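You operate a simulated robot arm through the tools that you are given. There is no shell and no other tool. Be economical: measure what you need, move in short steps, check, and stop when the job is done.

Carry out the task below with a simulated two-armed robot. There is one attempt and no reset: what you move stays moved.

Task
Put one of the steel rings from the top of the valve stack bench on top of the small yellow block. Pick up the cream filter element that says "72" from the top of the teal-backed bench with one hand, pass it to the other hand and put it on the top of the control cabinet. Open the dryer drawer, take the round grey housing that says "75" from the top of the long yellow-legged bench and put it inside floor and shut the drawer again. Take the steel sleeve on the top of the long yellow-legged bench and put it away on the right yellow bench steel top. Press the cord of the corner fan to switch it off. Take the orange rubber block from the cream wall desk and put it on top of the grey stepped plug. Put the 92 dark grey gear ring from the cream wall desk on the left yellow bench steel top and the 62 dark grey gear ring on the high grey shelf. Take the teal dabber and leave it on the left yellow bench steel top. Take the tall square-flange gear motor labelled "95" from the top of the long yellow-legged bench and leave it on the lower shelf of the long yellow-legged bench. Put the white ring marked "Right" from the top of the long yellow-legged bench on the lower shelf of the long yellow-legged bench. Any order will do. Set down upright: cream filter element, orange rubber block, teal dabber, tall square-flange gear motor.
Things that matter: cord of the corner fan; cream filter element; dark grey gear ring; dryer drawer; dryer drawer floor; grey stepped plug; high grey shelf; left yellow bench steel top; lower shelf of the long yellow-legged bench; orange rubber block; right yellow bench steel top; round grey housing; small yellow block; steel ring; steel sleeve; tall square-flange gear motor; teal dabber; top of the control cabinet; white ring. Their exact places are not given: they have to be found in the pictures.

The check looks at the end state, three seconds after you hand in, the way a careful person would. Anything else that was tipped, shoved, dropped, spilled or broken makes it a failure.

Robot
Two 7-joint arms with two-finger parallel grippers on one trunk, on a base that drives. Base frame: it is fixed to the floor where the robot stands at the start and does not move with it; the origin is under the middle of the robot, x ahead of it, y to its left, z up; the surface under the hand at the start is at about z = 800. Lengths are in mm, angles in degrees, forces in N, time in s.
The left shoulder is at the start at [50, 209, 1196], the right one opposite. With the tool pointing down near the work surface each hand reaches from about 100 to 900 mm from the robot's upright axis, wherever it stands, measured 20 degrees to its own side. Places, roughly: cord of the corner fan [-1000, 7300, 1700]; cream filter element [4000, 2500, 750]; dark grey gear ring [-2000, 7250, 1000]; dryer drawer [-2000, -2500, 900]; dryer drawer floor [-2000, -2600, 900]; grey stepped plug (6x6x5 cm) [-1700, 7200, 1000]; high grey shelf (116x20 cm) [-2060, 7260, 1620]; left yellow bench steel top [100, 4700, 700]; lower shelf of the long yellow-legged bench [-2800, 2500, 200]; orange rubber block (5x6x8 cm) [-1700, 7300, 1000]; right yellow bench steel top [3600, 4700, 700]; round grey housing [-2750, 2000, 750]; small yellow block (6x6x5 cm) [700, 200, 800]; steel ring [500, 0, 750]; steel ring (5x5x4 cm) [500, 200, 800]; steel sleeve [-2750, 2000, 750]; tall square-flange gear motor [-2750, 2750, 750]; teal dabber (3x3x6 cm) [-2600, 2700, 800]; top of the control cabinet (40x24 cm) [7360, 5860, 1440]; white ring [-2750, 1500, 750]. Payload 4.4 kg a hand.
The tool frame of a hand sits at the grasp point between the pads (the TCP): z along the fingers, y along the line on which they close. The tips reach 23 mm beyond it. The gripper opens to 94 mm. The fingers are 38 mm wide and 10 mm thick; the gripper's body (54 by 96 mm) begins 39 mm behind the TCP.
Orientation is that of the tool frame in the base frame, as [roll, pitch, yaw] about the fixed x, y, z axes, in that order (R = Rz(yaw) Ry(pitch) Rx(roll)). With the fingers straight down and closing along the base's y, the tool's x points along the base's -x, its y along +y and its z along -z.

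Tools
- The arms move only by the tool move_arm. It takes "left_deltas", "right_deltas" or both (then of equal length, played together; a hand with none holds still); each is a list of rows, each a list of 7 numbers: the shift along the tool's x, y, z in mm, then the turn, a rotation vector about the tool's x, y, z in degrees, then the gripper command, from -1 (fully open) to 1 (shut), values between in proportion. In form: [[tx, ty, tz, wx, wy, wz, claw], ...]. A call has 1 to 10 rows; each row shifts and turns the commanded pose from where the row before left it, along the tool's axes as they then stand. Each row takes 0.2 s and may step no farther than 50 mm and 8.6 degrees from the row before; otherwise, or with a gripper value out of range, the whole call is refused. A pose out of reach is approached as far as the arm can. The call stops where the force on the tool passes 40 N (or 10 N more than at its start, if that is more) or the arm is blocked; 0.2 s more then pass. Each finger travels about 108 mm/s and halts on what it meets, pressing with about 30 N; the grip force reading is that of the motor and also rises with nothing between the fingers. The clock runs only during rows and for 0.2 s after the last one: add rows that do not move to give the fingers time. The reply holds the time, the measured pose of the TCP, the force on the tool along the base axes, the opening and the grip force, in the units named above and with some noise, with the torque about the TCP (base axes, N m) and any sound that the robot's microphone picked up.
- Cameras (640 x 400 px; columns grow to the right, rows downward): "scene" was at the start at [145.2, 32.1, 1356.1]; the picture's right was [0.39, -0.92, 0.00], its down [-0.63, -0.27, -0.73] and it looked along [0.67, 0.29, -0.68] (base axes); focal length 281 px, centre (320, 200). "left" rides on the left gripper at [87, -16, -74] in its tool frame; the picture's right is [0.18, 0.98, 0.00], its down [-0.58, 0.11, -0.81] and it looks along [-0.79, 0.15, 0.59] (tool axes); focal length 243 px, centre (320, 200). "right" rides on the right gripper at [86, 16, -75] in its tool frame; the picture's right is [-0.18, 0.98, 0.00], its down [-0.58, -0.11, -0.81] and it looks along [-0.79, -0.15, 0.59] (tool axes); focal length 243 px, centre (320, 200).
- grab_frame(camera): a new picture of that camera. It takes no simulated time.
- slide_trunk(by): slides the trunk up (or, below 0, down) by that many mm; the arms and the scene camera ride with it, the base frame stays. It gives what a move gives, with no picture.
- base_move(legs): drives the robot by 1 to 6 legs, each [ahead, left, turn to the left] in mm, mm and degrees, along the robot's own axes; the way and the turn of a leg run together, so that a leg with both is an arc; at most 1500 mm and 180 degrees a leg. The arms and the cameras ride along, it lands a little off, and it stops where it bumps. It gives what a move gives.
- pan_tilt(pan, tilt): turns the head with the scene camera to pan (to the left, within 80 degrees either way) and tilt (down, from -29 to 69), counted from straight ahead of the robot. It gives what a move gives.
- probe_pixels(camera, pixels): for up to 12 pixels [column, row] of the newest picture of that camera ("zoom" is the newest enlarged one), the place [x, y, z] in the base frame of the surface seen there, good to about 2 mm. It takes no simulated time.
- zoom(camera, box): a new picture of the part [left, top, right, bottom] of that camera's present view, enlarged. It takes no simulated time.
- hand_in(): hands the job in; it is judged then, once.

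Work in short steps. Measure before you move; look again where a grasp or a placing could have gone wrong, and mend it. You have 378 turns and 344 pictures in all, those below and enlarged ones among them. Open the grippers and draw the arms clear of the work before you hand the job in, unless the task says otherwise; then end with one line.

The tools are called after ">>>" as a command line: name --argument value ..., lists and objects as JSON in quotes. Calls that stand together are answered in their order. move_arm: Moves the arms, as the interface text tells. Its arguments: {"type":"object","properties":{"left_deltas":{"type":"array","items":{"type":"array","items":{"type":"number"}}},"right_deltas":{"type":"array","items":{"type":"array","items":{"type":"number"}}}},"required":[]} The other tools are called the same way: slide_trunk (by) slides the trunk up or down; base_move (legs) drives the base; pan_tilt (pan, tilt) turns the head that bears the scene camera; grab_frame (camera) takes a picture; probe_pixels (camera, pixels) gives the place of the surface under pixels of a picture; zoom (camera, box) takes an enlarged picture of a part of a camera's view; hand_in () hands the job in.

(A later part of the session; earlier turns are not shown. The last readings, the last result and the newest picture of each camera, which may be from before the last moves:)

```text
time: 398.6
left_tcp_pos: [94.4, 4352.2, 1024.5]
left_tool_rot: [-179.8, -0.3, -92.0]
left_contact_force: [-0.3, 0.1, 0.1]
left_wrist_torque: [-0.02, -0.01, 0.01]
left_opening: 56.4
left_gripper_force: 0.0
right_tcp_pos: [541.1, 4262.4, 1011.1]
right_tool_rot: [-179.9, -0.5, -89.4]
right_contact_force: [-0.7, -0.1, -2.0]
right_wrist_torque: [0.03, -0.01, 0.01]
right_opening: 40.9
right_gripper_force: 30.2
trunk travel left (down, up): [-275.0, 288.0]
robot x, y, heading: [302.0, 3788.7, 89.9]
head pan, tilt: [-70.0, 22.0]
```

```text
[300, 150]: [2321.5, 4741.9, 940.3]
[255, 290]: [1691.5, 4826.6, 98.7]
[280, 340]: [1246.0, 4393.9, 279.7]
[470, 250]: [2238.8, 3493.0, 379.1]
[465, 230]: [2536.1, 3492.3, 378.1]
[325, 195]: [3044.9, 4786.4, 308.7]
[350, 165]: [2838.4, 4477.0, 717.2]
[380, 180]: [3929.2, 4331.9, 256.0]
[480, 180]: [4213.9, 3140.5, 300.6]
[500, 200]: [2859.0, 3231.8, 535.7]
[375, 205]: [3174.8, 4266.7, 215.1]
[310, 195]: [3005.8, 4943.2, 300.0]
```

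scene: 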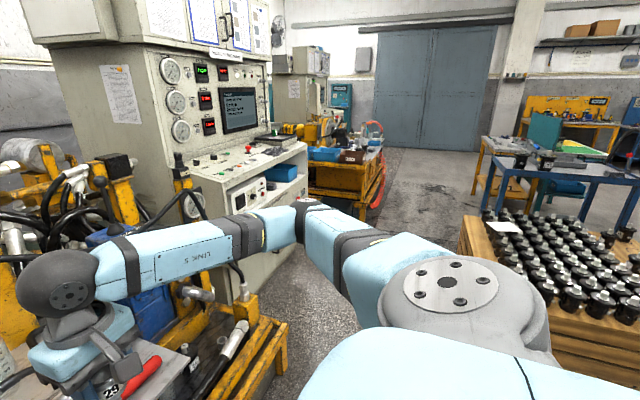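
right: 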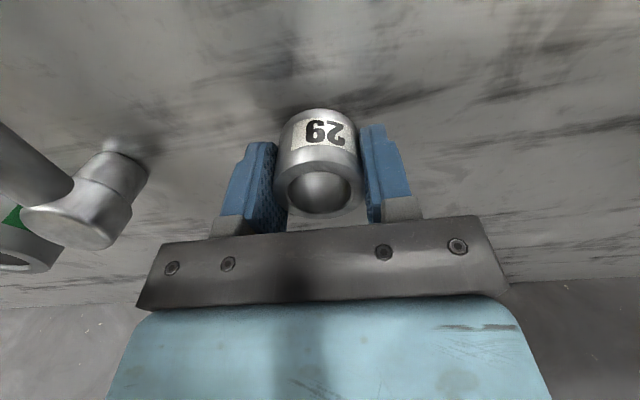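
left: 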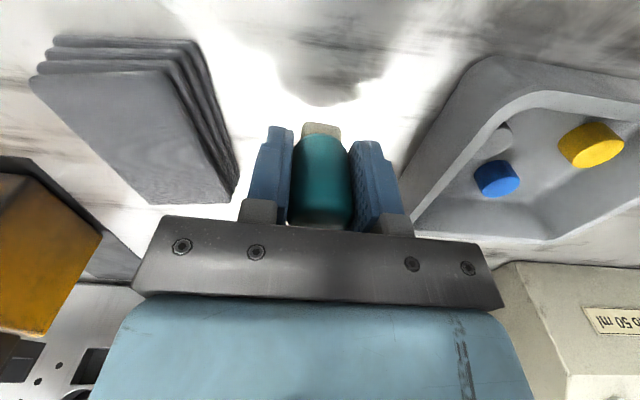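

Lane between crate (y≤3493) and benches (rails to y≈4266). I move to y≈3860 and strafe right to x≈2800, then look.

>>> base_move --legs '[[70, 0, 0], [0, -1300, 0], [0, -1200, 0]]'

>>> pan_tilt --pan -30 --tilt 30

>>> grab_frame --camera "scene"

```text
time: 421.1
left_tcp_pos: [2566.7, 4446.9, 1024.5]
left_tool_rot: [-179.9, -0.3, -90.7]
left_contact_force: [-0.6, 0.5, 0.3]
left_wrist_torque: [0.02, 0.0, 0.02]
left_opening: 56.5
left_gripper_force: 0.1
right_tcp_pos: [3014.0, 4369.1, 1013.0]
right_tool_rot: [-179.9, -0.6, -87.9]
right_contact_force: [0.0, 0.3, -2.0]
right_wrist_torque: [-0.01, -0.01, 0.0]
right_opening: 40.5
right_gripper_force: 29.8
trunk travel left (down, up): [-275.0, 288.0]
robot x, y, heading: [2792.2, 3885.3, 91.4]
head pan, tilt: [-70.0, 22.0]
```

```text
time: 422.1
left_tcp_pos: [2565.7, 4447.2, 1025.1]
left_tool_rot: [-179.9, -0.2, -90.6]
left_contact_force: [0.2, 0.6, -0.5]
left_wrist_torque: [-0.01, 0.0, 0.0]
left_opening: 56.4
left_gripper_force: 0.0
right_tcp_pos: [3014.2, 4369.3, 1012.6]
right_tool_rot: [-179.9, -0.6, -87.9]
right_contact_force: [-0.1, -0.2, -2.5]
right_wrist_torque: [-0.01, 0.01, -0.02]
right_opening: 40.7
right_gripper_force: 29.9
trunk travel left (down, up): [-275.0, 288.0]
robot x, y, heading: [2789.2, 3885.2, 91.6]
head pan, tilt: [-30.0, 30.0]
```

```text
203 pictures are left
```

scene: 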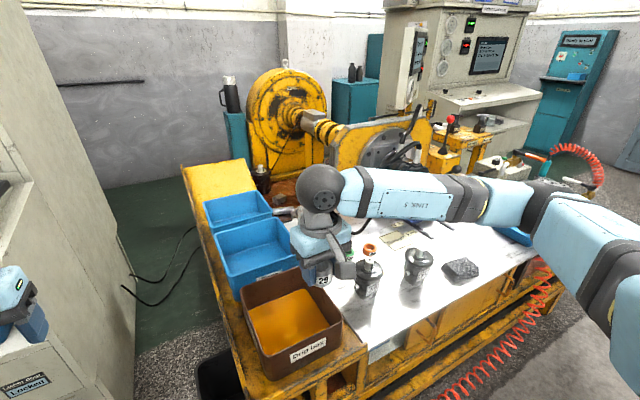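

The steel top is visible with bottles on it; a red hose coil hangs at the front right. I probe.

>>> probe_pixels --camera "scene" --pixels '[[430, 290], [400, 310], [390, 270], [365, 290], [418, 270], [460, 268], [520, 340], [450, 390], [300, 300], [370, 335], [430, 330], [400, 235]]'

>>> zoom --camera "scene" --box '[320, 200, 580, 380]'

```text
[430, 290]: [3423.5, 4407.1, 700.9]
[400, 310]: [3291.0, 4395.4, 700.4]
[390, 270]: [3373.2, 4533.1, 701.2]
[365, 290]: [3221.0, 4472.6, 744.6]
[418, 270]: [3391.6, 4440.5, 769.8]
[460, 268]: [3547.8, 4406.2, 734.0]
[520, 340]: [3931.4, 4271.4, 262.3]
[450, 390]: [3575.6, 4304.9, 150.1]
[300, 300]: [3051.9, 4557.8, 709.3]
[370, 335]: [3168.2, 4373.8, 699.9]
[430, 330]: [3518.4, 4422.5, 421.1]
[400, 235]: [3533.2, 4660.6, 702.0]
```

```text
2.22 times, centred on (450, 290) of scene
```

zoom: 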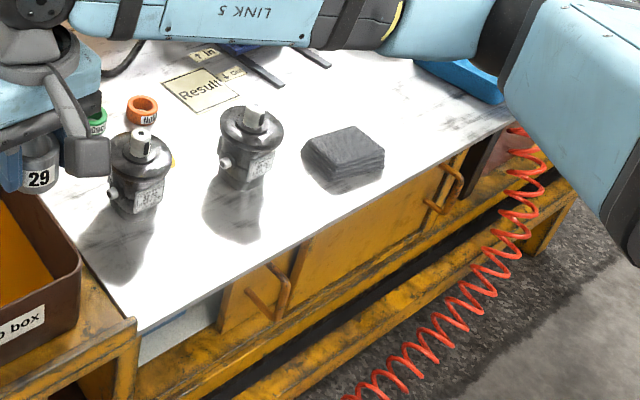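

I probe the hose's upper end and other tall parts before strafing further right.

>>> probe_pixels --camera "scene" --pixels '[[580, 148], [600, 170], [560, 185], [545, 200], [452, 120], [540, 165], [545, 290], [480, 315], [508, 258], [495, 245], [530, 238], [515, 165]]'

```text
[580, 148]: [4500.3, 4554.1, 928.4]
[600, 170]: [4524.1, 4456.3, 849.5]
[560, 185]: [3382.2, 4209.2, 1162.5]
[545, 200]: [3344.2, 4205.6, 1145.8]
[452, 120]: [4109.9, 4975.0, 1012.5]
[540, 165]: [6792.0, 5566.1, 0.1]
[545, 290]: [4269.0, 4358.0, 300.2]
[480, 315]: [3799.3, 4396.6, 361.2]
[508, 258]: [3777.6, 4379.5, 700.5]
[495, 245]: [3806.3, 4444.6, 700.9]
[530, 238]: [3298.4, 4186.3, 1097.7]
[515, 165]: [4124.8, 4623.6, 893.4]
```

Free zone ≈(3740,4440). I strafe right ~720 mm and square the heading.

>>> base_move --legs '[[0, -720, -1.5]]'

>>> pan_tilt --pan -15 --tilt 42

>>> grab_frame --camera "scene"

```text
time: 428.8
left_tcp_pos: [3298.4, 4461.2, 1024.2]
left_tool_rot: [-179.9, -0.3, -92.1]
left_contact_force: [0.5, -1.0, 0.0]
left_wrist_torque: [0.0, -0.01, 0.02]
left_opening: 56.3
left_gripper_force: 0.0
right_tcp_pos: [3744.9, 4370.1, 1012.0]
right_tool_rot: [-179.9, -0.7, -89.6]
right_contact_force: [0.5, -0.5, -3.2]
right_wrist_torque: [-0.03, 0.03, 0.02]
right_opening: 40.9
right_gripper_force: 30.3
trunk travel left (down, up): [-275.0, 288.0]
robot x, y, heading: [3506.9, 3894.2, 89.9]
head pan, tilt: [-30.0, 30.0]
```

```text
time: 429.6
left_tcp_pos: [3300.2, 4460.8, 1024.8]
left_tool_rot: [-179.9, -0.3, -92.1]
left_contact_force: [0.6, -0.6, -0.1]
left_wrist_torque: [0.02, -0.02, -0.01]
left_opening: 56.3
left_gripper_force: 0.0
right_tcp_pos: [3746.5, 4370.6, 1011.6]
right_tool_rot: [-179.9, -0.7, -89.5]
right_contact_force: [0.1, 0.0, -2.5]
right_wrist_torque: [0.0, 0.0, 0.0]
right_opening: 40.8
right_gripper_force: 30.1
trunk travel left (down, up): [-275.0, 288.0]
robot x, y, heading: [3508.1, 3897.7, 89.8]
head pan, tilt: [-15.0, 42.0]
```

```text
201 pictures are left
```

scene: 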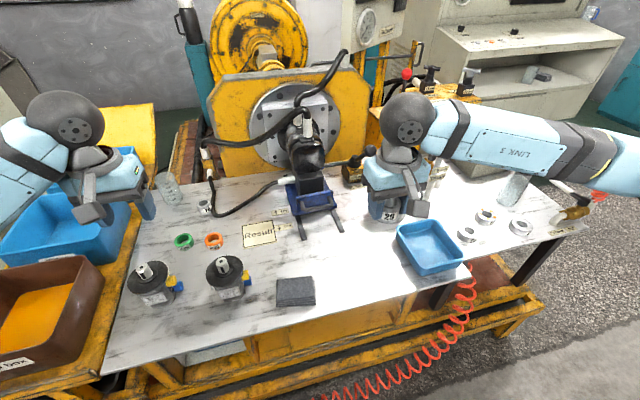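

>>> probe_pixels --camera "scene" --pixels '[[355, 270], [315, 300], [315, 280], [402, 250], [412, 275], [355, 290], [345, 245], [320, 235]]'

```text
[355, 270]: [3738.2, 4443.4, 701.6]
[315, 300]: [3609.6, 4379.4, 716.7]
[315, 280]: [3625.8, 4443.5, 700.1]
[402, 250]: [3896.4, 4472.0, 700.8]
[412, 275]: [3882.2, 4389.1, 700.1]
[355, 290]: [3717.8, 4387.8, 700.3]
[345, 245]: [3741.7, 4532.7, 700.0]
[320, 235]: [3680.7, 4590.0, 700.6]
```

Target (3745,4445) is clear. Move forward 74 and lower to z≈745.

>>> move_arm --right_deltas '[[-37, 0, 0, 0, 0, 0, 1], [-37, 0, 0, 0, 0, 0, 1], [0, 0, 30, 0, 0, 0, 1], [0, 0, 40, 0, 0, 0, 1], [0, 0, 40, 0, 0, 0, 1], [0, 0, 40, 0, 0, 0, 1], [0, 0, 40, 0, 0, 0, 1], [0, 0, 40, 0, 0, 0, 1], [0, 0, 36, 0, 0, 0, 1]]'

>>> move_arm --right_deltas '[[0, 0, 10, 0, 0, 0, 1], [0, 0, 3, 0, 0, 0, 1], [0, 0, 2, 0, 0, 0, 1], [0, 0, 0, 0, 0, 0, 1]]'

>>> grab_frame --camera "right"

```text
time: 431.6
left_tcp_pos: [3298.8, 4461.2, 1024.3]
left_tool_rot: [-179.9, -0.3, -92.2]
left_contact_force: [0.1, -0.3, -0.5]
left_wrist_torque: [-0.02, 0.0, 0.02]
left_opening: 56.8
left_gripper_force: 0.1
right_tcp_pos: [3746.9, 4442.3, 741.2]
right_tool_rot: [180.0, -0.6, -89.6]
right_contact_force: [-0.5, 0.0, -3.2]
right_wrist_torque: [0.02, -0.03, 0.0]
right_opening: 40.7
right_gripper_force: 29.8
trunk travel left (down, up): [-275.0, 288.0]
robot x, y, heading: [3506.2, 3893.9, 89.8]
head pan, tilt: [-15.0, 42.0]
```

```text
time: 432.6
left_tcp_pos: [3298.8, 4461.5, 1024.9]
left_tool_rot: [-179.9, -0.3, -92.2]
left_contact_force: [-0.2, -0.8, -0.6]
left_wrist_torque: [-0.02, 0.01, 0.03]
left_opening: 56.4
left_gripper_force: 0.1
right_tcp_pos: [3745.2, 4441.8, 728.7]
right_tool_rot: [-179.9, -0.6, -89.5]
right_contact_force: [-1.0, -0.8, -2.5]
right_wrist_torque: [-0.01, 0.02, 0.0]
right_opening: 40.3
right_gripper_force: 29.9
trunk travel left (down, up): [-275.0, 288.0]
robot x, y, heading: [3503.4, 3897.8, 89.7]
head pan, tilt: [-15.0, 42.0]
```

```text
200 pictures are left
```

right: 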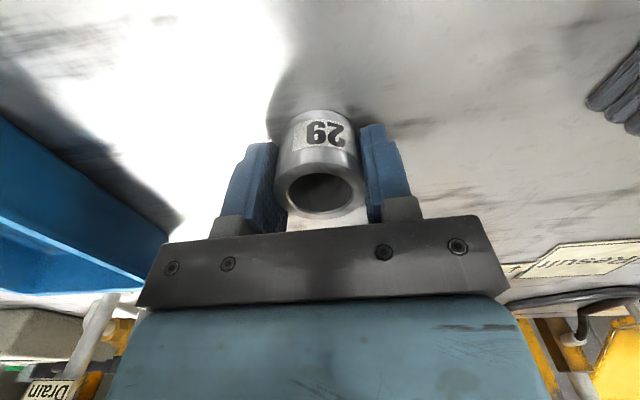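

>>> move_arm --right_deltas '[[0, 0, 1.5, 0, 0, 0, 1], [0, 0, 1, 0, 0, 0, 1], [0, 0, 0, 0, 0, 0, 1]]'

```text
time: 433.4
left_tcp_pos: [3299.3, 4460.8, 1025.0]
left_tool_rot: [-179.8, -0.3, -92.2]
left_contact_force: [-0.4, 0.0, -0.8]
left_wrist_torque: [-0.02, 0.01, 0.0]
left_opening: 56.5
left_gripper_force: 0.1
right_tcp_pos: [3745.2, 4441.9, 728.2]
right_tool_rot: [-180.0, -0.4, -89.7]
right_contact_force: [0.4, 0.4, 10.0]
right_wrist_torque: [-0.13, 0.1, -0.01]
right_opening: 40.7
right_gripper_force: 30.1
trunk travel left (down, up): [-275.0, 288.0]
robot x, y, heading: [3507.3, 3895.0, 89.4]
head pan, tilt: [-15.0, 42.0]
```

Contact (10 N). Release, rise, and check.

>>> move_arm --right_deltas '[[0, 0, -0.5, 0, 0, 0, 0.1], [0, 0, 0, 0, 0, 0, -0.4], [0, 0, 0, 0, 0, 0, -0.4], [0, 0, -25, 0, 0, 0, -0.4], [0, 0, -40, 0, 0, 0, -0.4], [0, 0, -45, 0, 0, 0, -0.4], [0, 0, -45, 0, 0, 0, -0.4], [0, 0, -45, 0, 0, 0, -0.4], [30, 0, -40, 0, 0, 0, -0.4], [30, 0, -40, 0, 0, 0, -0.4]]'

>>> grab_frame --camera "scene"

```text
time: 435.6
left_tcp_pos: [3299.7, 4461.6, 1025.5]
left_tool_rot: [-179.8, -0.3, -92.1]
left_contact_force: [0.0, -0.1, -0.5]
left_wrist_torque: [0.01, -0.01, -0.01]
left_opening: 56.2
left_gripper_force: 0.0
right_tcp_pos: [3746.4, 4384.3, 1009.5]
right_tool_rot: [-179.9, -0.5, -89.5]
right_contact_force: [-0.2, -0.5, 0.9]
right_wrist_torque: [0.01, 0.0, -0.03]
right_opening: 66.0
right_gripper_force: 0.1
trunk travel left (down, up): [-275.0, 288.0]
robot x, y, heading: [3504.5, 3890.8, 89.9]
head pan, tilt: [-15.0, 42.0]
```

```text
199 pictures are left
```

scene: 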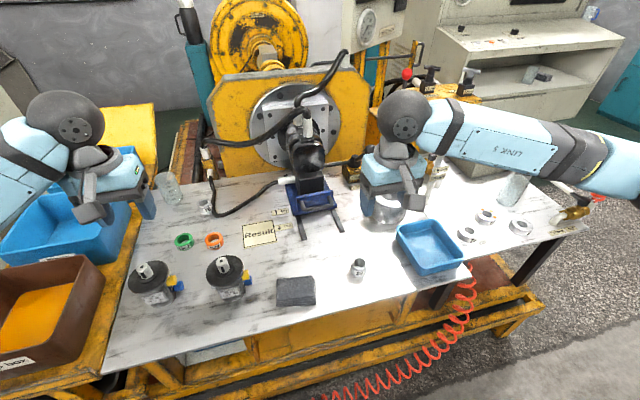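

Sleeve placed. Now the filter: I back off a little, turn right 90° (facing +x) and look for the teal-backed bench.

>>> base_move --legs '[[-30, 0, 0], [0, 0, -90]]'

>>> pan_tilt --pan -50 --tilt 25

>>> grab_frame --camera "scene"

>>> pan_tilt --pan 0 --tilt 15

>>> grab_frame --camera "scene"

```text
time: 440.2
left_tcp_pos: [4065.8, 4084.4, 1023.8]
left_tool_rot: [-179.9, -0.3, 179.1]
left_contact_force: [-0.2, 0.4, 0.4]
left_wrist_torque: [-0.01, 0.01, 0.01]
left_opening: 56.4
left_gripper_force: 0.0
right_tcp_pos: [4000.3, 3635.2, 1008.4]
right_tool_rot: [-179.9, -0.6, -178.2]
right_contact_force: [-0.4, -0.9, -0.1]
right_wrist_torque: [0.0, -0.01, 0.0]
right_opening: 65.6
right_gripper_force: 0.1
trunk travel left (down, up): [-275.0, 288.0]
robot x, y, heading: [3507.9, 3865.8, 1.5]
head pan, tilt: [-15.0, 42.0]
```

```text
time: 441.2
left_tcp_pos: [4066.7, 4085.4, 1024.5]
left_tool_rot: [-179.8, -0.3, 179.2]
left_contact_force: [0.2, 0.1, 0.6]
left_wrist_torque: [0.01, -0.02, -0.01]
left_opening: 56.6
left_gripper_force: 0.0
right_tcp_pos: [3999.9, 3634.6, 1008.6]
right_tool_rot: [-179.8, -0.6, -178.3]
right_contact_force: [0.2, 0.7, -0.8]
right_wrist_torque: [0.03, 0.0, -0.02]
right_opening: 65.8
right_gripper_force: 0.1
trunk travel left (down, up): [-275.0, 288.0]
robot x, y, heading: [3508.3, 3866.1, 0.8]
head pan, tilt: [-50.0, 25.0]
```

```text
198 pictures are left
```

scene: 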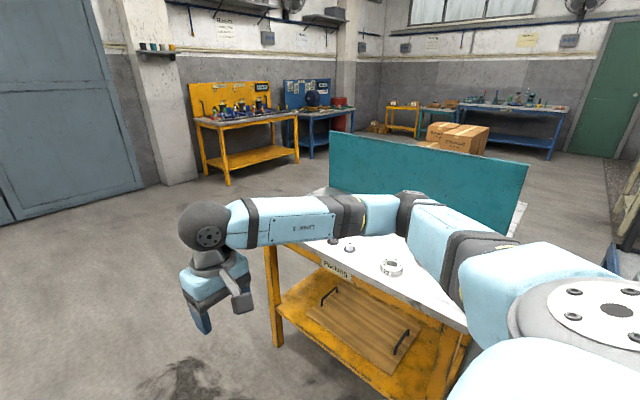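

```text
time: 442.4
left_tcp_pos: [4067.0, 4084.2, 1023.1]
left_tool_rot: [-179.7, -0.3, 179.0]
left_contact_force: [-0.6, 1.3, 0.1]
left_wrist_torque: [-0.02, -0.01, 0.01]
left_opening: 56.4
left_gripper_force: 0.1
right_tcp_pos: [3999.1, 3635.3, 1008.4]
right_tool_rot: [180.0, -0.6, -178.2]
right_contact_force: [0.1, -0.8, 0.3]
right_wrist_torque: [-0.01, 0.0, -0.02]
right_opening: 65.7
right_gripper_force: 0.1
trunk travel left (down, up): [-275.0, 288.0]
robot x, y, heading: [3500.6, 3864.4, 1.3]
head pan, tilt: [0.0, 15.0]
```

```text
197 pictures are left
```

scene: 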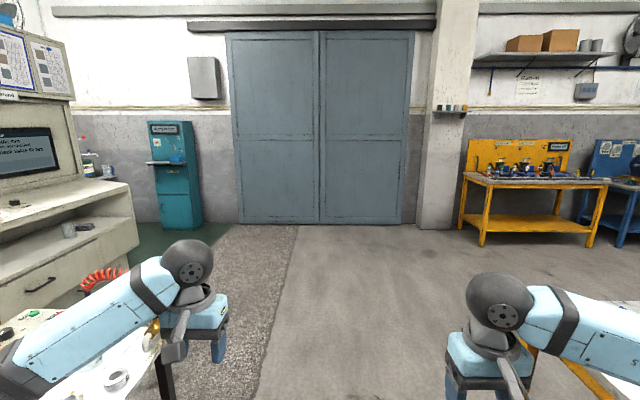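

The teal-backed bench faces us (+y side); the control cabinet is the teal one at (170,175). I turn right 90° to face the bench.

>>> base_move --legs '[[0, 0, -91]]'

>>> pan_tilt --pan 10 --tilt 35

>>> grab_frame --camera "scene"

```text
time: 446.7
left_tcp_pos: [3710.1, 3299.3, 1023.6]
left_tool_rot: [-179.9, -0.3, 87.7]
left_contact_force: [0.7, -1.0, 0.5]
left_wrist_torque: [0.01, -0.03, -0.01]
left_opening: 56.3
left_gripper_force: 0.0
right_tcp_pos: [3263.3, 3376.6, 1009.6]
right_tool_rot: [-179.9, -0.6, 90.4]
right_contact_force: [0.4, -0.6, -0.2]
right_wrist_torque: [0.0, 0.02, 0.02]
right_opening: 65.8
right_gripper_force: 0.0
trunk travel left (down, up): [-275.0, 288.0]
robot x, y, heading: [3505.8, 3864.8, -90.3]
head pan, tilt: [0.0, 15.0]
```

```text
time: 447.5
left_tcp_pos: [3711.5, 3299.4, 1025.4]
left_tool_rot: [-179.8, -0.3, 87.7]
left_contact_force: [0.8, 0.1, 0.2]
left_wrist_torque: [0.03, 0.01, 0.03]
left_opening: 56.3
left_gripper_force: 0.1
right_tcp_pos: [3262.6, 3376.2, 1009.6]
right_tool_rot: [-179.9, -0.6, 90.4]
right_contact_force: [-0.3, -0.1, -0.6]
right_wrist_torque: [0.01, 0.02, -0.01]
right_opening: 65.9
right_gripper_force: 0.0
trunk travel left (down, up): [-275.0, 288.0]
robot x, y, heading: [3507.9, 3867.9, -90.3]
head pan, tilt: [10.0, 35.0]
```

```text
196 pictures are left
```

scene: 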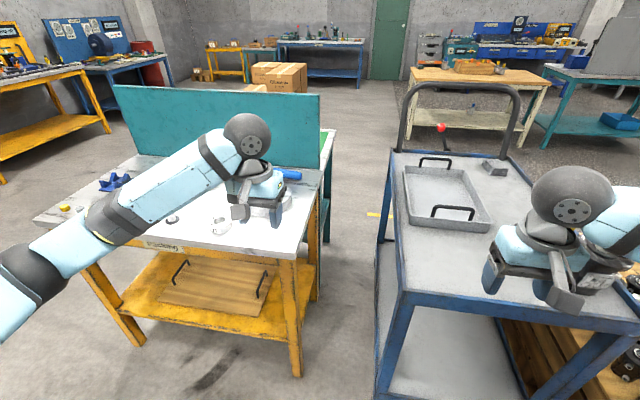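

I lift the left hand out of view and zoom on the bench top.

>>> move_arm --left_deltas '[[40, 0, -25, 0, 0, 0, -1], [40, 0, -25, 0, 0, 0, -1], [40, 0, -25, 0, 0, 0, -1], [20, -30, -25, 0, 0, 0, -1]]'

>>> pan_tilt --pan 35 --tilt 32

>>> grab_frame --camera "scene"

```text
time: 448.5
left_tcp_pos: [3685.5, 3440.6, 1125.5]
left_tool_rot: [180.0, -0.4, 87.6]
left_contact_force: [-0.7, 1.0, 0.2]
left_wrist_torque: [0.04, -0.05, 0.01]
left_opening: 94.0
left_gripper_force: 0.1
right_tcp_pos: [3261.7, 3376.9, 1008.2]
right_tool_rot: [-180.0, -0.6, 90.5]
right_contact_force: [-0.8, -0.4, -0.8]
right_wrist_torque: [-0.01, -0.01, 0.02]
right_opening: 65.8
right_gripper_force: 0.1
trunk travel left (down, up): [-275.0, 288.0]
robot x, y, heading: [3507.1, 3870.4, -90.3]
head pan, tilt: [10.0, 35.0]
```

```text
time: 449.4
left_tcp_pos: [3686.1, 3440.8, 1125.2]
left_tool_rot: [-180.0, -0.2, 87.7]
left_contact_force: [-0.4, -0.4, -0.4]
left_wrist_torque: [0.03, 0.01, 0.0]
left_opening: 93.9
left_gripper_force: 0.0
right_tcp_pos: [3262.7, 3376.9, 1009.9]
right_tool_rot: [-180.0, -0.6, 90.4]
right_contact_force: [-0.9, 0.2, -0.2]
right_wrist_torque: [-0.01, -0.01, 0.01]
right_opening: 65.7
right_gripper_force: 0.1
trunk travel left (down, up): [-275.0, 288.0]
robot x, y, heading: [3502.8, 3866.7, -90.2]
head pan, tilt: [35.0, 32.0]
```

```text
195 pictures are left
```

scene: 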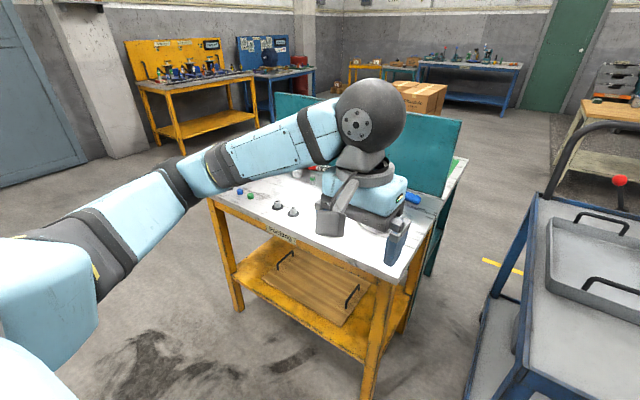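

>>> probe_pixels --camera "scene" --pixels '[[240, 308], [370, 395], [300, 245], [400, 270], [225, 195], [440, 185], [380, 165], [530, 375], [530, 220], [290, 210]]'

>>> base_move --legs '[[0, 550, 0]]'

>>> pan_tilt --pan 0 --tilt 38

>>> grab_frame --camera "scene"

```text
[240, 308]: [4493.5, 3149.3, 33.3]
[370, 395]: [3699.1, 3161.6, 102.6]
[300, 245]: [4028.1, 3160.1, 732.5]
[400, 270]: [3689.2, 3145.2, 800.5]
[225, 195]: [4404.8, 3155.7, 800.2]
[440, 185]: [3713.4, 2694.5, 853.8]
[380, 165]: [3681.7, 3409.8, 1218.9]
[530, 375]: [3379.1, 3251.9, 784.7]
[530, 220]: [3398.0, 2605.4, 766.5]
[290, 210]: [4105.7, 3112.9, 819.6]
```

```text
time: 454.6
left_tcp_pos: [4223.9, 3438.0, 1125.3]
left_tool_rot: [-179.8, -0.2, 87.6]
left_contact_force: [0.6, -0.8, 0.4]
left_wrist_torque: [0.03, 0.02, 0.01]
left_opening: 93.7
left_gripper_force: 0.2
right_tcp_pos: [3801.7, 3374.4, 1008.5]
right_tool_rot: [-179.9, -0.6, 90.3]
right_contact_force: [0.1, -0.6, 0.4]
right_wrist_torque: [0.01, 0.0, 0.0]
right_opening: 65.8
right_gripper_force: 0.0
trunk travel left (down, up): [-275.0, 288.0]
robot x, y, heading: [4044.3, 3863.4, -90.6]
head pan, tilt: [35.0, 32.0]
```

```text
time: 455.6
left_tcp_pos: [4224.6, 3437.4, 1124.8]
left_tool_rot: [-179.8, -0.2, 87.5]
left_contact_force: [0.4, -0.1, 0.4]
left_wrist_torque: [-0.01, 0.02, 0.0]
left_opening: 94.2
left_gripper_force: 0.0
right_tcp_pos: [3800.0, 3374.1, 1009.4]
right_tool_rot: [-179.9, -0.6, 90.2]
right_contact_force: [0.1, -0.3, -0.2]
right_wrist_torque: [-0.03, -0.02, 0.01]
right_opening: 65.9
right_gripper_force: 0.1
trunk travel left (down, up): [-275.0, 288.0]
robot x, y, heading: [4044.6, 3861.0, -90.1]
head pan, tilt: [0.0, 38.0]
```

```text
194 pictures are left
```

scene: 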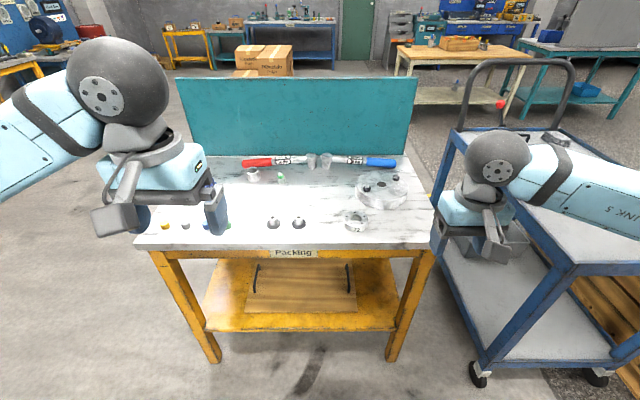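

>>> zoom --camera "scene" --box '[220, 140, 440, 250]'

>>> pan_tilt --pan 12 --tilt 45

>>> grab_frame --camera "scene"

```text
2.91 times, centred on (330, 195) of scene
```

zoom: 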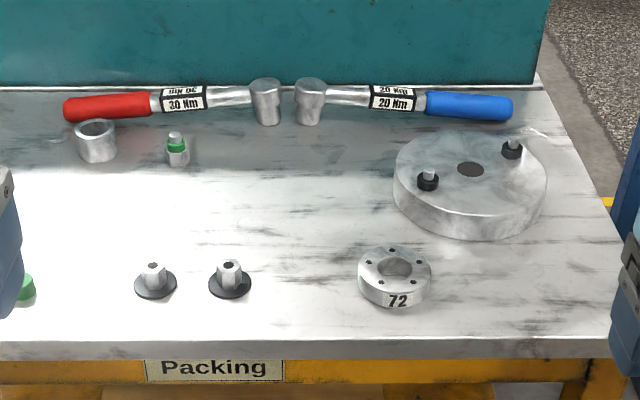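

```text
time: 456.4
left_tcp_pos: [4224.4, 3438.0, 1124.2]
left_tool_rot: [-179.8, -0.3, 87.6]
left_contact_force: [-0.1, 0.0, -0.3]
left_wrist_torque: [-0.02, 0.0, -0.02]
left_opening: 93.8
left_gripper_force: 0.1
right_tcp_pos: [3800.5, 3373.8, 1008.1]
right_tool_rot: [-179.9, -0.6, 90.3]
right_contact_force: [0.4, -0.2, 0.2]
right_wrist_torque: [0.04, -0.01, 0.03]
right_opening: 65.7
right_gripper_force: 0.1
trunk travel left (down, up): [-275.0, 288.0]
robot x, y, heading: [4038.8, 3861.7, -90.5]
head pan, tilt: [12.0, 45.0]
```

```text
192 pictures are left
```

scene: 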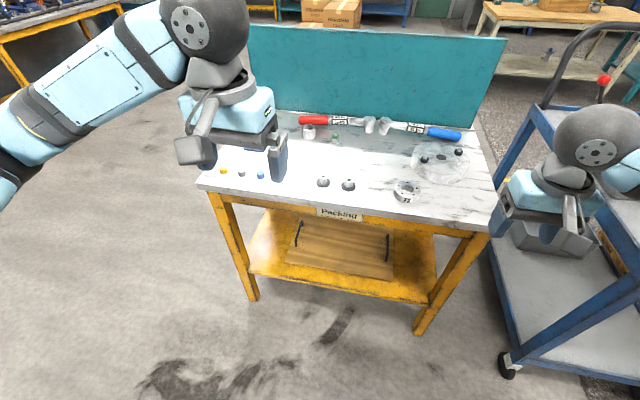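

The "72" here is a steel flange, not a cream filter; the filter (y≈2500) must be on the other side of the teal panel. I drive around the right end: left 1000 mm first and look ahead.

>>> base_move --legs '[[0, 1050, 0]]'

>>> pan_tilt --pan -20 --tilt 22

>>> grab_frame --camera "scene"

```text
time: 465.7
left_tcp_pos: [5256.2, 3435.7, 1124.5]
left_tool_rot: [-179.9, -0.3, 88.0]
left_contact_force: [-0.7, 0.1, 0.7]
left_wrist_torque: [0.01, -0.01, 0.01]
left_opening: 94.2
left_gripper_force: 0.0
right_tcp_pos: [4834.0, 3369.5, 1009.1]
right_tool_rot: [-179.9, -0.6, 90.7]
right_contact_force: [0.7, 0.3, 0.1]
right_wrist_torque: [0.02, 0.03, -0.01]
right_opening: 65.8
right_gripper_force: 0.0
trunk travel left (down, up): [-275.0, 288.0]
robot x, y, heading: [5072.0, 3861.5, -90.1]
head pan, tilt: [12.0, 45.0]
```

```text
time: 466.7
left_tcp_pos: [5257.2, 3436.5, 1125.9]
left_tool_rot: [-179.9, -0.3, 88.1]
left_contact_force: [0.7, 0.0, 0.1]
left_wrist_torque: [0.0, -0.02, -0.03]
left_opening: 94.0
left_gripper_force: 0.0
right_tcp_pos: [4833.9, 3368.3, 1009.1]
right_tool_rot: [-179.8, -0.6, 90.8]
right_contact_force: [-0.2, 0.1, 0.3]
right_wrist_torque: [0.03, -0.02, 0.04]
right_opening: 65.6
right_gripper_force: 0.1
trunk travel left (down, up): [-275.0, 288.0]
robot x, y, heading: [5073.3, 3859.3, -89.8]
head pan, tilt: [-20.0, 22.0]
```

```text
191 pictures are left
```

scene: 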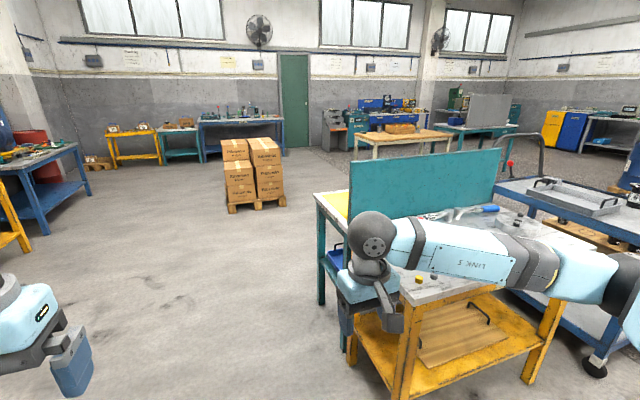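

Free floor ahead. I drive 2100 ahead, turn 180°, then look toward the teal bench.

>>> base_move --legs '[[1100, 0, 0], [1050, 0, 0], [0, 0, 179]]'

>>> pan_tilt --pan 45 --tilt 25

>>> grab_frame --camera "scene"

```text
time: 470.9
left_tcp_pos: [5262.7, 2596.0, 1131.5]
left_tool_rot: [-178.5, 1.3, 85.4]
left_contact_force: [0.2, -0.6, -1.6]
left_wrist_torque: [0.03, -0.03, 0.02]
left_opening: 94.2
left_gripper_force: 0.0
right_tcp_pos: [4824.7, 2550.1, 1030.6]
right_tool_rot: [-178.2, 1.2, 87.2]
right_contact_force: [-0.5, 0.3, 0.0]
right_wrist_torque: [-0.02, 0.01, -0.03]
right_opening: 66.0
right_gripper_force: 0.1
trunk travel left (down, up): [-275.0, 288.0]
robot x, y, heading: [5077.9, 3008.5, -92.7]
head pan, tilt: [-20.0, 22.0]
stopped in leg 1: the robot was blocked; the commanded pose is now the measured one
```

```text
time: 472.3
left_tcp_pos: [5261.9, 2599.2, 1133.6]
left_tool_rot: [-178.4, 1.6, 85.5]
left_contact_force: [-0.9, 0.8, -0.3]
left_wrist_torque: [-0.01, -0.02, 0.03]
left_opening: 94.1
left_gripper_force: 0.0
right_tcp_pos: [4825.0, 2549.8, 1031.2]
right_tool_rot: [-178.1, 1.3, 87.3]
right_contact_force: [-0.5, 0.1, 0.1]
right_wrist_torque: [-0.02, 0.02, -0.01]
right_opening: 65.9
right_gripper_force: 0.1
trunk travel left (down, up): [-275.0, 288.0]
robot x, y, heading: [5075.2, 3005.4, -92.7]
head pan, tilt: [45.0, 25.0]
```

```text
190 pictures are left
```

scene: 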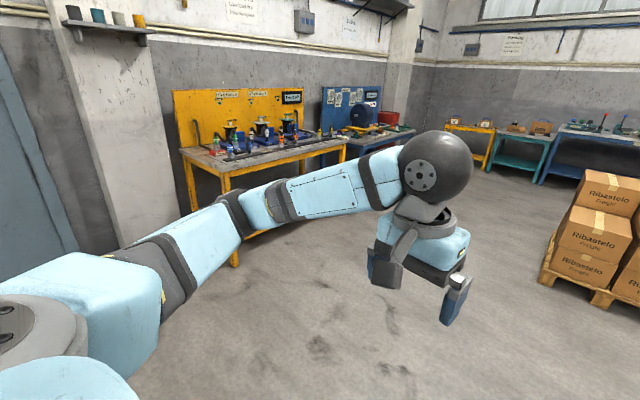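

Blocked – probably the right elbow met the teal panel's end. I back off 200 mm at once and look right.

>>> base_move --legs '[[-200, 0, 0]]'

>>> pan_tilt --pan -50 --tilt 35

>>> grab_frame --camera "scene"

```text
time: 473.9
left_tcp_pos: [5249.4, 2776.0, 1125.4]
left_tool_rot: [-179.9, -0.2, 85.8]
left_contact_force: [-0.3, -0.3, -0.1]
left_wrist_torque: [-0.02, -0.04, -0.02]
left_opening: 94.0
left_gripper_force: 0.1
right_tcp_pos: [4816.7, 2729.4, 1006.9]
right_tool_rot: [-179.7, -0.8, 87.7]
right_contact_force: [-0.3, -0.2, 0.0]
right_wrist_torque: [0.02, -0.02, 0.01]
right_opening: 65.8
right_gripper_force: 0.1
trunk travel left (down, up): [-275.0, 288.0]
robot x, y, heading: [5083.9, 3206.6, -92.7]
head pan, tilt: [45.0, 25.0]
```

```text
time: 475.6
left_tcp_pos: [5249.3, 2776.1, 1124.6]
left_tool_rot: [-180.0, -0.4, 85.6]
left_contact_force: [0.5, 0.2, 0.8]
left_wrist_torque: [-0.02, -0.01, 0.02]
left_opening: 94.3
left_gripper_force: 0.0
right_tcp_pos: [4818.2, 2728.2, 1007.0]
right_tool_rot: [-179.7, -0.9, 87.7]
right_contact_force: [0.9, 0.3, -0.5]
right_wrist_torque: [-0.01, 0.01, 0.0]
right_opening: 65.4
right_gripper_force: 0.1
trunk travel left (down, up): [-275.0, 288.0]
robot x, y, heading: [5081.0, 3204.7, -92.4]
head pan, tilt: [-50.0, 35.0]
```

```text
189 pictures are left
```

scene: 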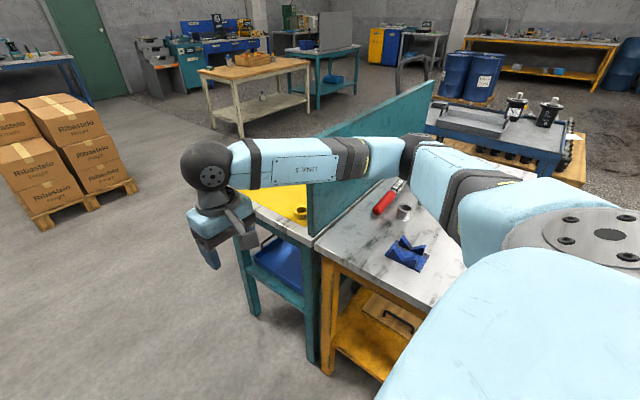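

No visible displacement. I back up 300 mm, shift 550 mm further left (+x), and pass with clearance.

>>> base_move --legs '[[-250, 0, 2.4], [0, 600, 0], [1100, 0, 0], [800, 0, 0]]'

>>> pan_tilt --pan -60 --tilt 25

>>> grab_frame --camera "scene"

```text
time: 492.0
left_tcp_pos: [5898.2, 1127.9, 1124.7]
left_tool_rot: [-179.9, -0.3, 88.6]
left_contact_force: [-0.8, -0.1, 0.7]
left_wrist_torque: [-0.01, -0.01, 0.03]
left_opening: 94.2
left_gripper_force: 0.1
right_tcp_pos: [5470.6, 1059.4, 1005.2]
right_tool_rot: [-179.6, -0.9, 90.7]
right_contact_force: [-0.4, -0.3, -0.1]
right_wrist_torque: [-0.02, -0.01, 0.01]
right_opening: 65.7
right_gripper_force: 0.1
trunk travel left (down, up): [-275.0, 288.0]
robot x, y, heading: [5711.7, 1550.3, -89.7]
head pan, tilt: [-50.0, 35.0]
```

```text
time: 492.7
left_tcp_pos: [5898.3, 1127.4, 1124.9]
left_tool_rot: [-179.8, -0.3, 88.7]
left_contact_force: [-0.1, -0.3, -0.2]
left_wrist_torque: [0.0, -0.01, 0.0]
left_opening: 93.9
left_gripper_force: 0.1
right_tcp_pos: [5469.9, 1058.8, 1007.3]
right_tool_rot: [-179.7, -0.8, 90.7]
right_contact_force: [0.7, 0.1, -0.9]
right_wrist_torque: [-0.03, 0.02, 0.04]
right_opening: 65.8
right_gripper_force: 0.1
trunk travel left (down, up): [-275.0, 288.0]
robot x, y, heading: [5708.7, 1548.9, -89.4]
head pan, tilt: [-60.0, 25.0]
```

```text
188 pictures are left
```

scene: 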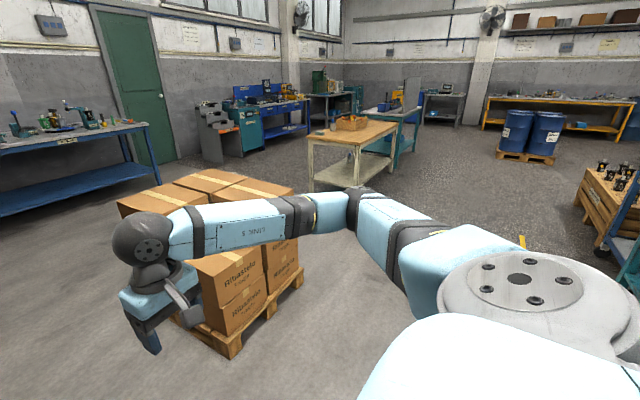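

Boxes are close on the right. I back up 400 mm before turning around.

>>> base_move --legs '[[-400, 0, 0], [0, 0, 90], [0, 0, 89.5]]'

>>> pan_tilt --pan 55 --tilt 25

>>> grab_frame --camera "scene"

```text
time: 502.9
left_tcp_pos: [5508.3, 2368.7, 1125.8]
left_tool_rot: [-179.8, -0.2, -90.0]
left_contact_force: [-0.4, -0.3, -0.5]
left_wrist_torque: [0.03, -0.02, -0.02]
left_opening: 93.8
left_gripper_force: 0.1
right_tcp_pos: [5937.0, 2450.3, 1006.3]
right_tool_rot: [-179.8, -0.8, -87.9]
right_contact_force: [0.3, 0.1, 1.1]
right_wrist_torque: [0.0, -0.02, 0.0]
right_opening: 65.8
right_gripper_force: 0.0
trunk travel left (down, up): [-275.0, 288.0]
robot x, y, heading: [5707.0, 1956.8, 91.9]
head pan, tilt: [-60.0, 25.0]
```

```text
time: 504.8
left_tcp_pos: [5510.0, 2370.3, 1124.5]
left_tool_rot: [-179.9, -0.3, -90.0]
left_contact_force: [-0.4, 0.2, 0.6]
left_wrist_torque: [0.01, 0.0, 0.0]
left_opening: 93.9
left_gripper_force: 0.0
right_tcp_pos: [5936.3, 2449.2, 1005.9]
right_tool_rot: [-179.7, -0.7, -87.9]
right_contact_force: [-0.6, 0.2, -0.1]
right_wrist_torque: [0.01, -0.01, 0.03]
right_opening: 65.8
right_gripper_force: 0.0
trunk travel left (down, up): [-275.0, 288.0]
robot x, y, heading: [5707.2, 1955.0, 91.9]
head pan, tilt: [55.0, 25.0]
```

```text
187 pictures are left
```

scene: 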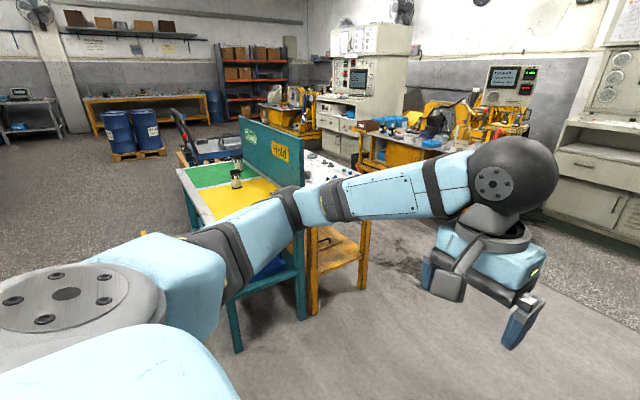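

>>> probe_pixels --camera "scene" --pixels '[[205, 195], [236, 345], [270, 165], [236, 180], [260, 195], [190, 170], [300, 315], [245, 130], [180, 165], [225, 170]]'

>>> zoom --camera "scene" --box '[160, 100, 330, 240]'

```text
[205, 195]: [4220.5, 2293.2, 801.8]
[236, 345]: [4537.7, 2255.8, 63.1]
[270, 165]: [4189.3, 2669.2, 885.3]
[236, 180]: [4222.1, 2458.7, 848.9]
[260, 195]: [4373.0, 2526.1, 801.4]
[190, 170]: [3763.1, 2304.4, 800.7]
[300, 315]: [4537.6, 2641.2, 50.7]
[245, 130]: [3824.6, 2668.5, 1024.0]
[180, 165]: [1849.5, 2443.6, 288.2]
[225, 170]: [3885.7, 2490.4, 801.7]
```

```text
2.86 times, centred on (245, 170) of scene
```

zoom: 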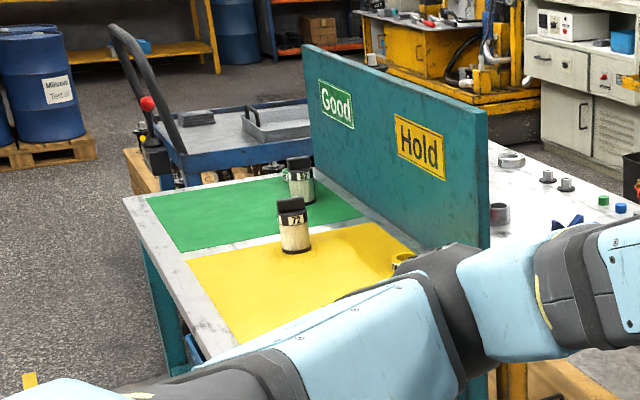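

The filter is at ≈(4222,2459) on the yellow mat (top 801). I strafe left to x≈4450 so the left hand can take it.

>>> base_move --legs '[[0, 600, -1.9], [0, 650, 0]]'

>>> pan_tilt --pan 15 --tilt 38

>>> grab_frame --camera "scene"

```text
time: 514.4
left_tcp_pos: [4518.3, 2366.7, 1125.6]
left_tool_rot: [-179.9, -0.3, -92.5]
left_contact_force: [-1.2, -0.4, 0.6]
left_wrist_torque: [0.01, -0.02, -0.01]
left_opening: 94.0
left_gripper_force: 0.1
right_tcp_pos: [4950.0, 2427.1, 1005.8]
right_tool_rot: [-179.6, -0.9, -90.4]
right_contact_force: [0.5, 0.8, -0.5]
right_wrist_torque: [-0.01, -0.01, 0.03]
right_opening: 65.7
right_gripper_force: 0.0
trunk travel left (down, up): [-275.0, 288.0]
robot x, y, heading: [4698.0, 1938.7, 89.4]
head pan, tilt: [55.0, 25.0]
stopped in leg 2: the robot was blocked; the commanded pose is now the measured one
```

```text
time: 515.4
left_tcp_pos: [4518.2, 2366.7, 1124.2]
left_tool_rot: [-179.9, -0.3, -92.6]
left_contact_force: [0.4, 0.7, 0.2]
left_wrist_torque: [0.03, 0.02, 0.01]
left_opening: 94.0
left_gripper_force: 0.0
right_tcp_pos: [4949.9, 2425.8, 1006.2]
right_tool_rot: [-179.7, -0.8, -90.5]
right_contact_force: [-0.3, 0.4, -0.1]
right_wrist_torque: [-0.03, -0.02, -0.01]
right_opening: 65.9
right_gripper_force: 0.0
trunk travel left (down, up): [-275.0, 288.0]
robot x, y, heading: [4695.9, 1942.1, 89.3]
head pan, tilt: [15.0, 38.0]
```

```text
185 pictures are left
```

scene: 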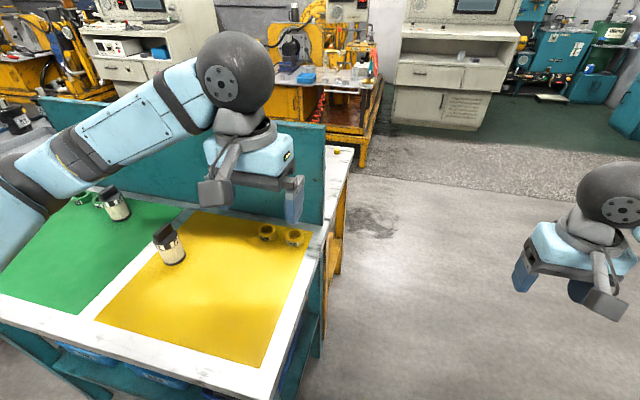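

The base's front-left corner touched the bench leg. I back up 150 mm, continue left 240 mm.

>>> base_move --legs '[[-170, 0, 0.7], [0, 250, 0]]'

>>> grab_frame --camera "scene"

>>> zoom --camera "scene" --box '[120, 150, 400, 320]'

```text
time: 519.3
left_tcp_pos: [4262.5, 2189.8, 1125.8]
left_tool_rot: [-179.9, -0.3, -91.9]
left_contact_force: [0.5, 0.6, 0.0]
left_wrist_torque: [0.0, 0.03, 0.01]
left_opening: 94.0
left_gripper_force: 0.0
right_tcp_pos: [4693.6, 2255.7, 1006.2]
right_tool_rot: [-179.7, -0.8, -89.9]
right_contact_force: [-0.1, 0.4, 0.6]
right_wrist_torque: [-0.01, 0.02, 0.02]
right_opening: 66.0
right_gripper_force: 0.1
trunk travel left (down, up): [-275.0, 288.0]
robot x, y, heading: [4446.0, 1769.8, 90.0]
head pan, tilt: [15.0, 38.0]
```

```text
184 pictures are left
```

scene: 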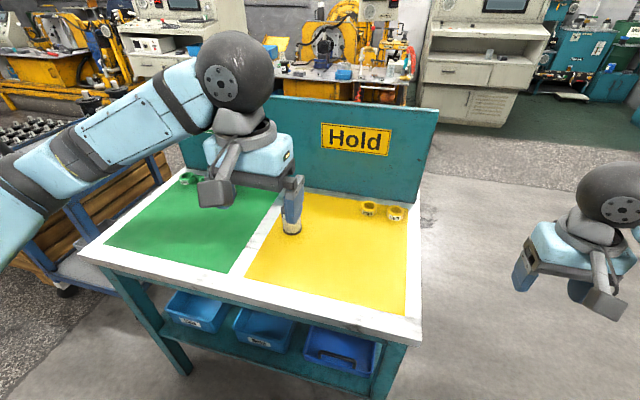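

```text
2.29 times, centred on (260, 235) of scene
```

zoom: 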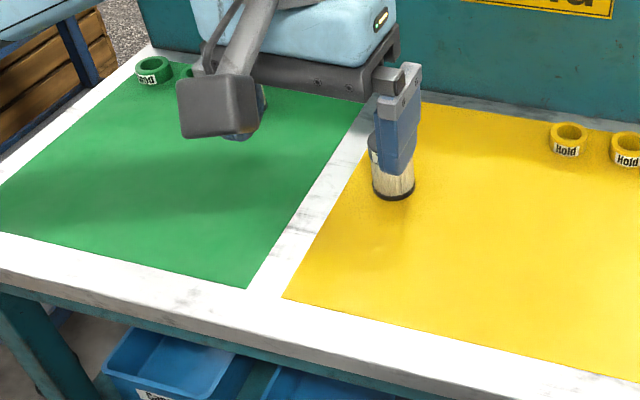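

>>> grab_frame --camera "left"

>>> zoom --camera "left" --box '[150, 60, 450, 240]'

```text
182 pictures are left
```

left: 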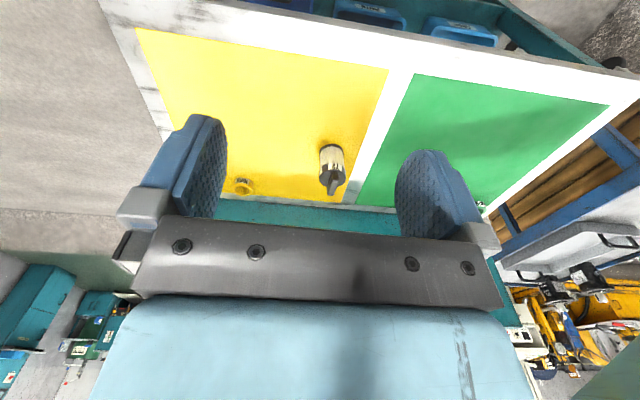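

```text
2.13 times, centred on (300, 150) of left
```

zoom: 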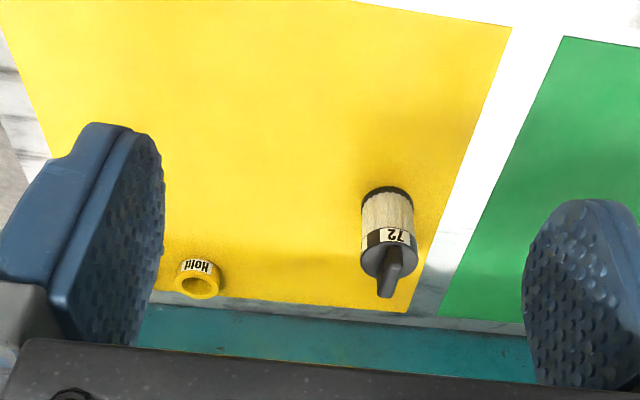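

Label "72" confirmed. I probe the filter's shape.

>>> probe_pixels --camera "zoom" --pixels '[[388, 192], [388, 215], [365, 215], [410, 215], [388, 240], [372, 262], [385, 270], [388, 290], [400, 255], [386, 250]]'

```text
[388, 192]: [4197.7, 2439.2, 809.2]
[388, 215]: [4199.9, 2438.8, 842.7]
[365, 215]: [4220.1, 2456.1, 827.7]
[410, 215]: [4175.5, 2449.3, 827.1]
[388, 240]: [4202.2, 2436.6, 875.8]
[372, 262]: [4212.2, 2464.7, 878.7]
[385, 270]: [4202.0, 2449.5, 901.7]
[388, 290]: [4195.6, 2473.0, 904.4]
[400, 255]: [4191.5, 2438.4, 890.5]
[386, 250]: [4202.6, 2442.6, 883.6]
```

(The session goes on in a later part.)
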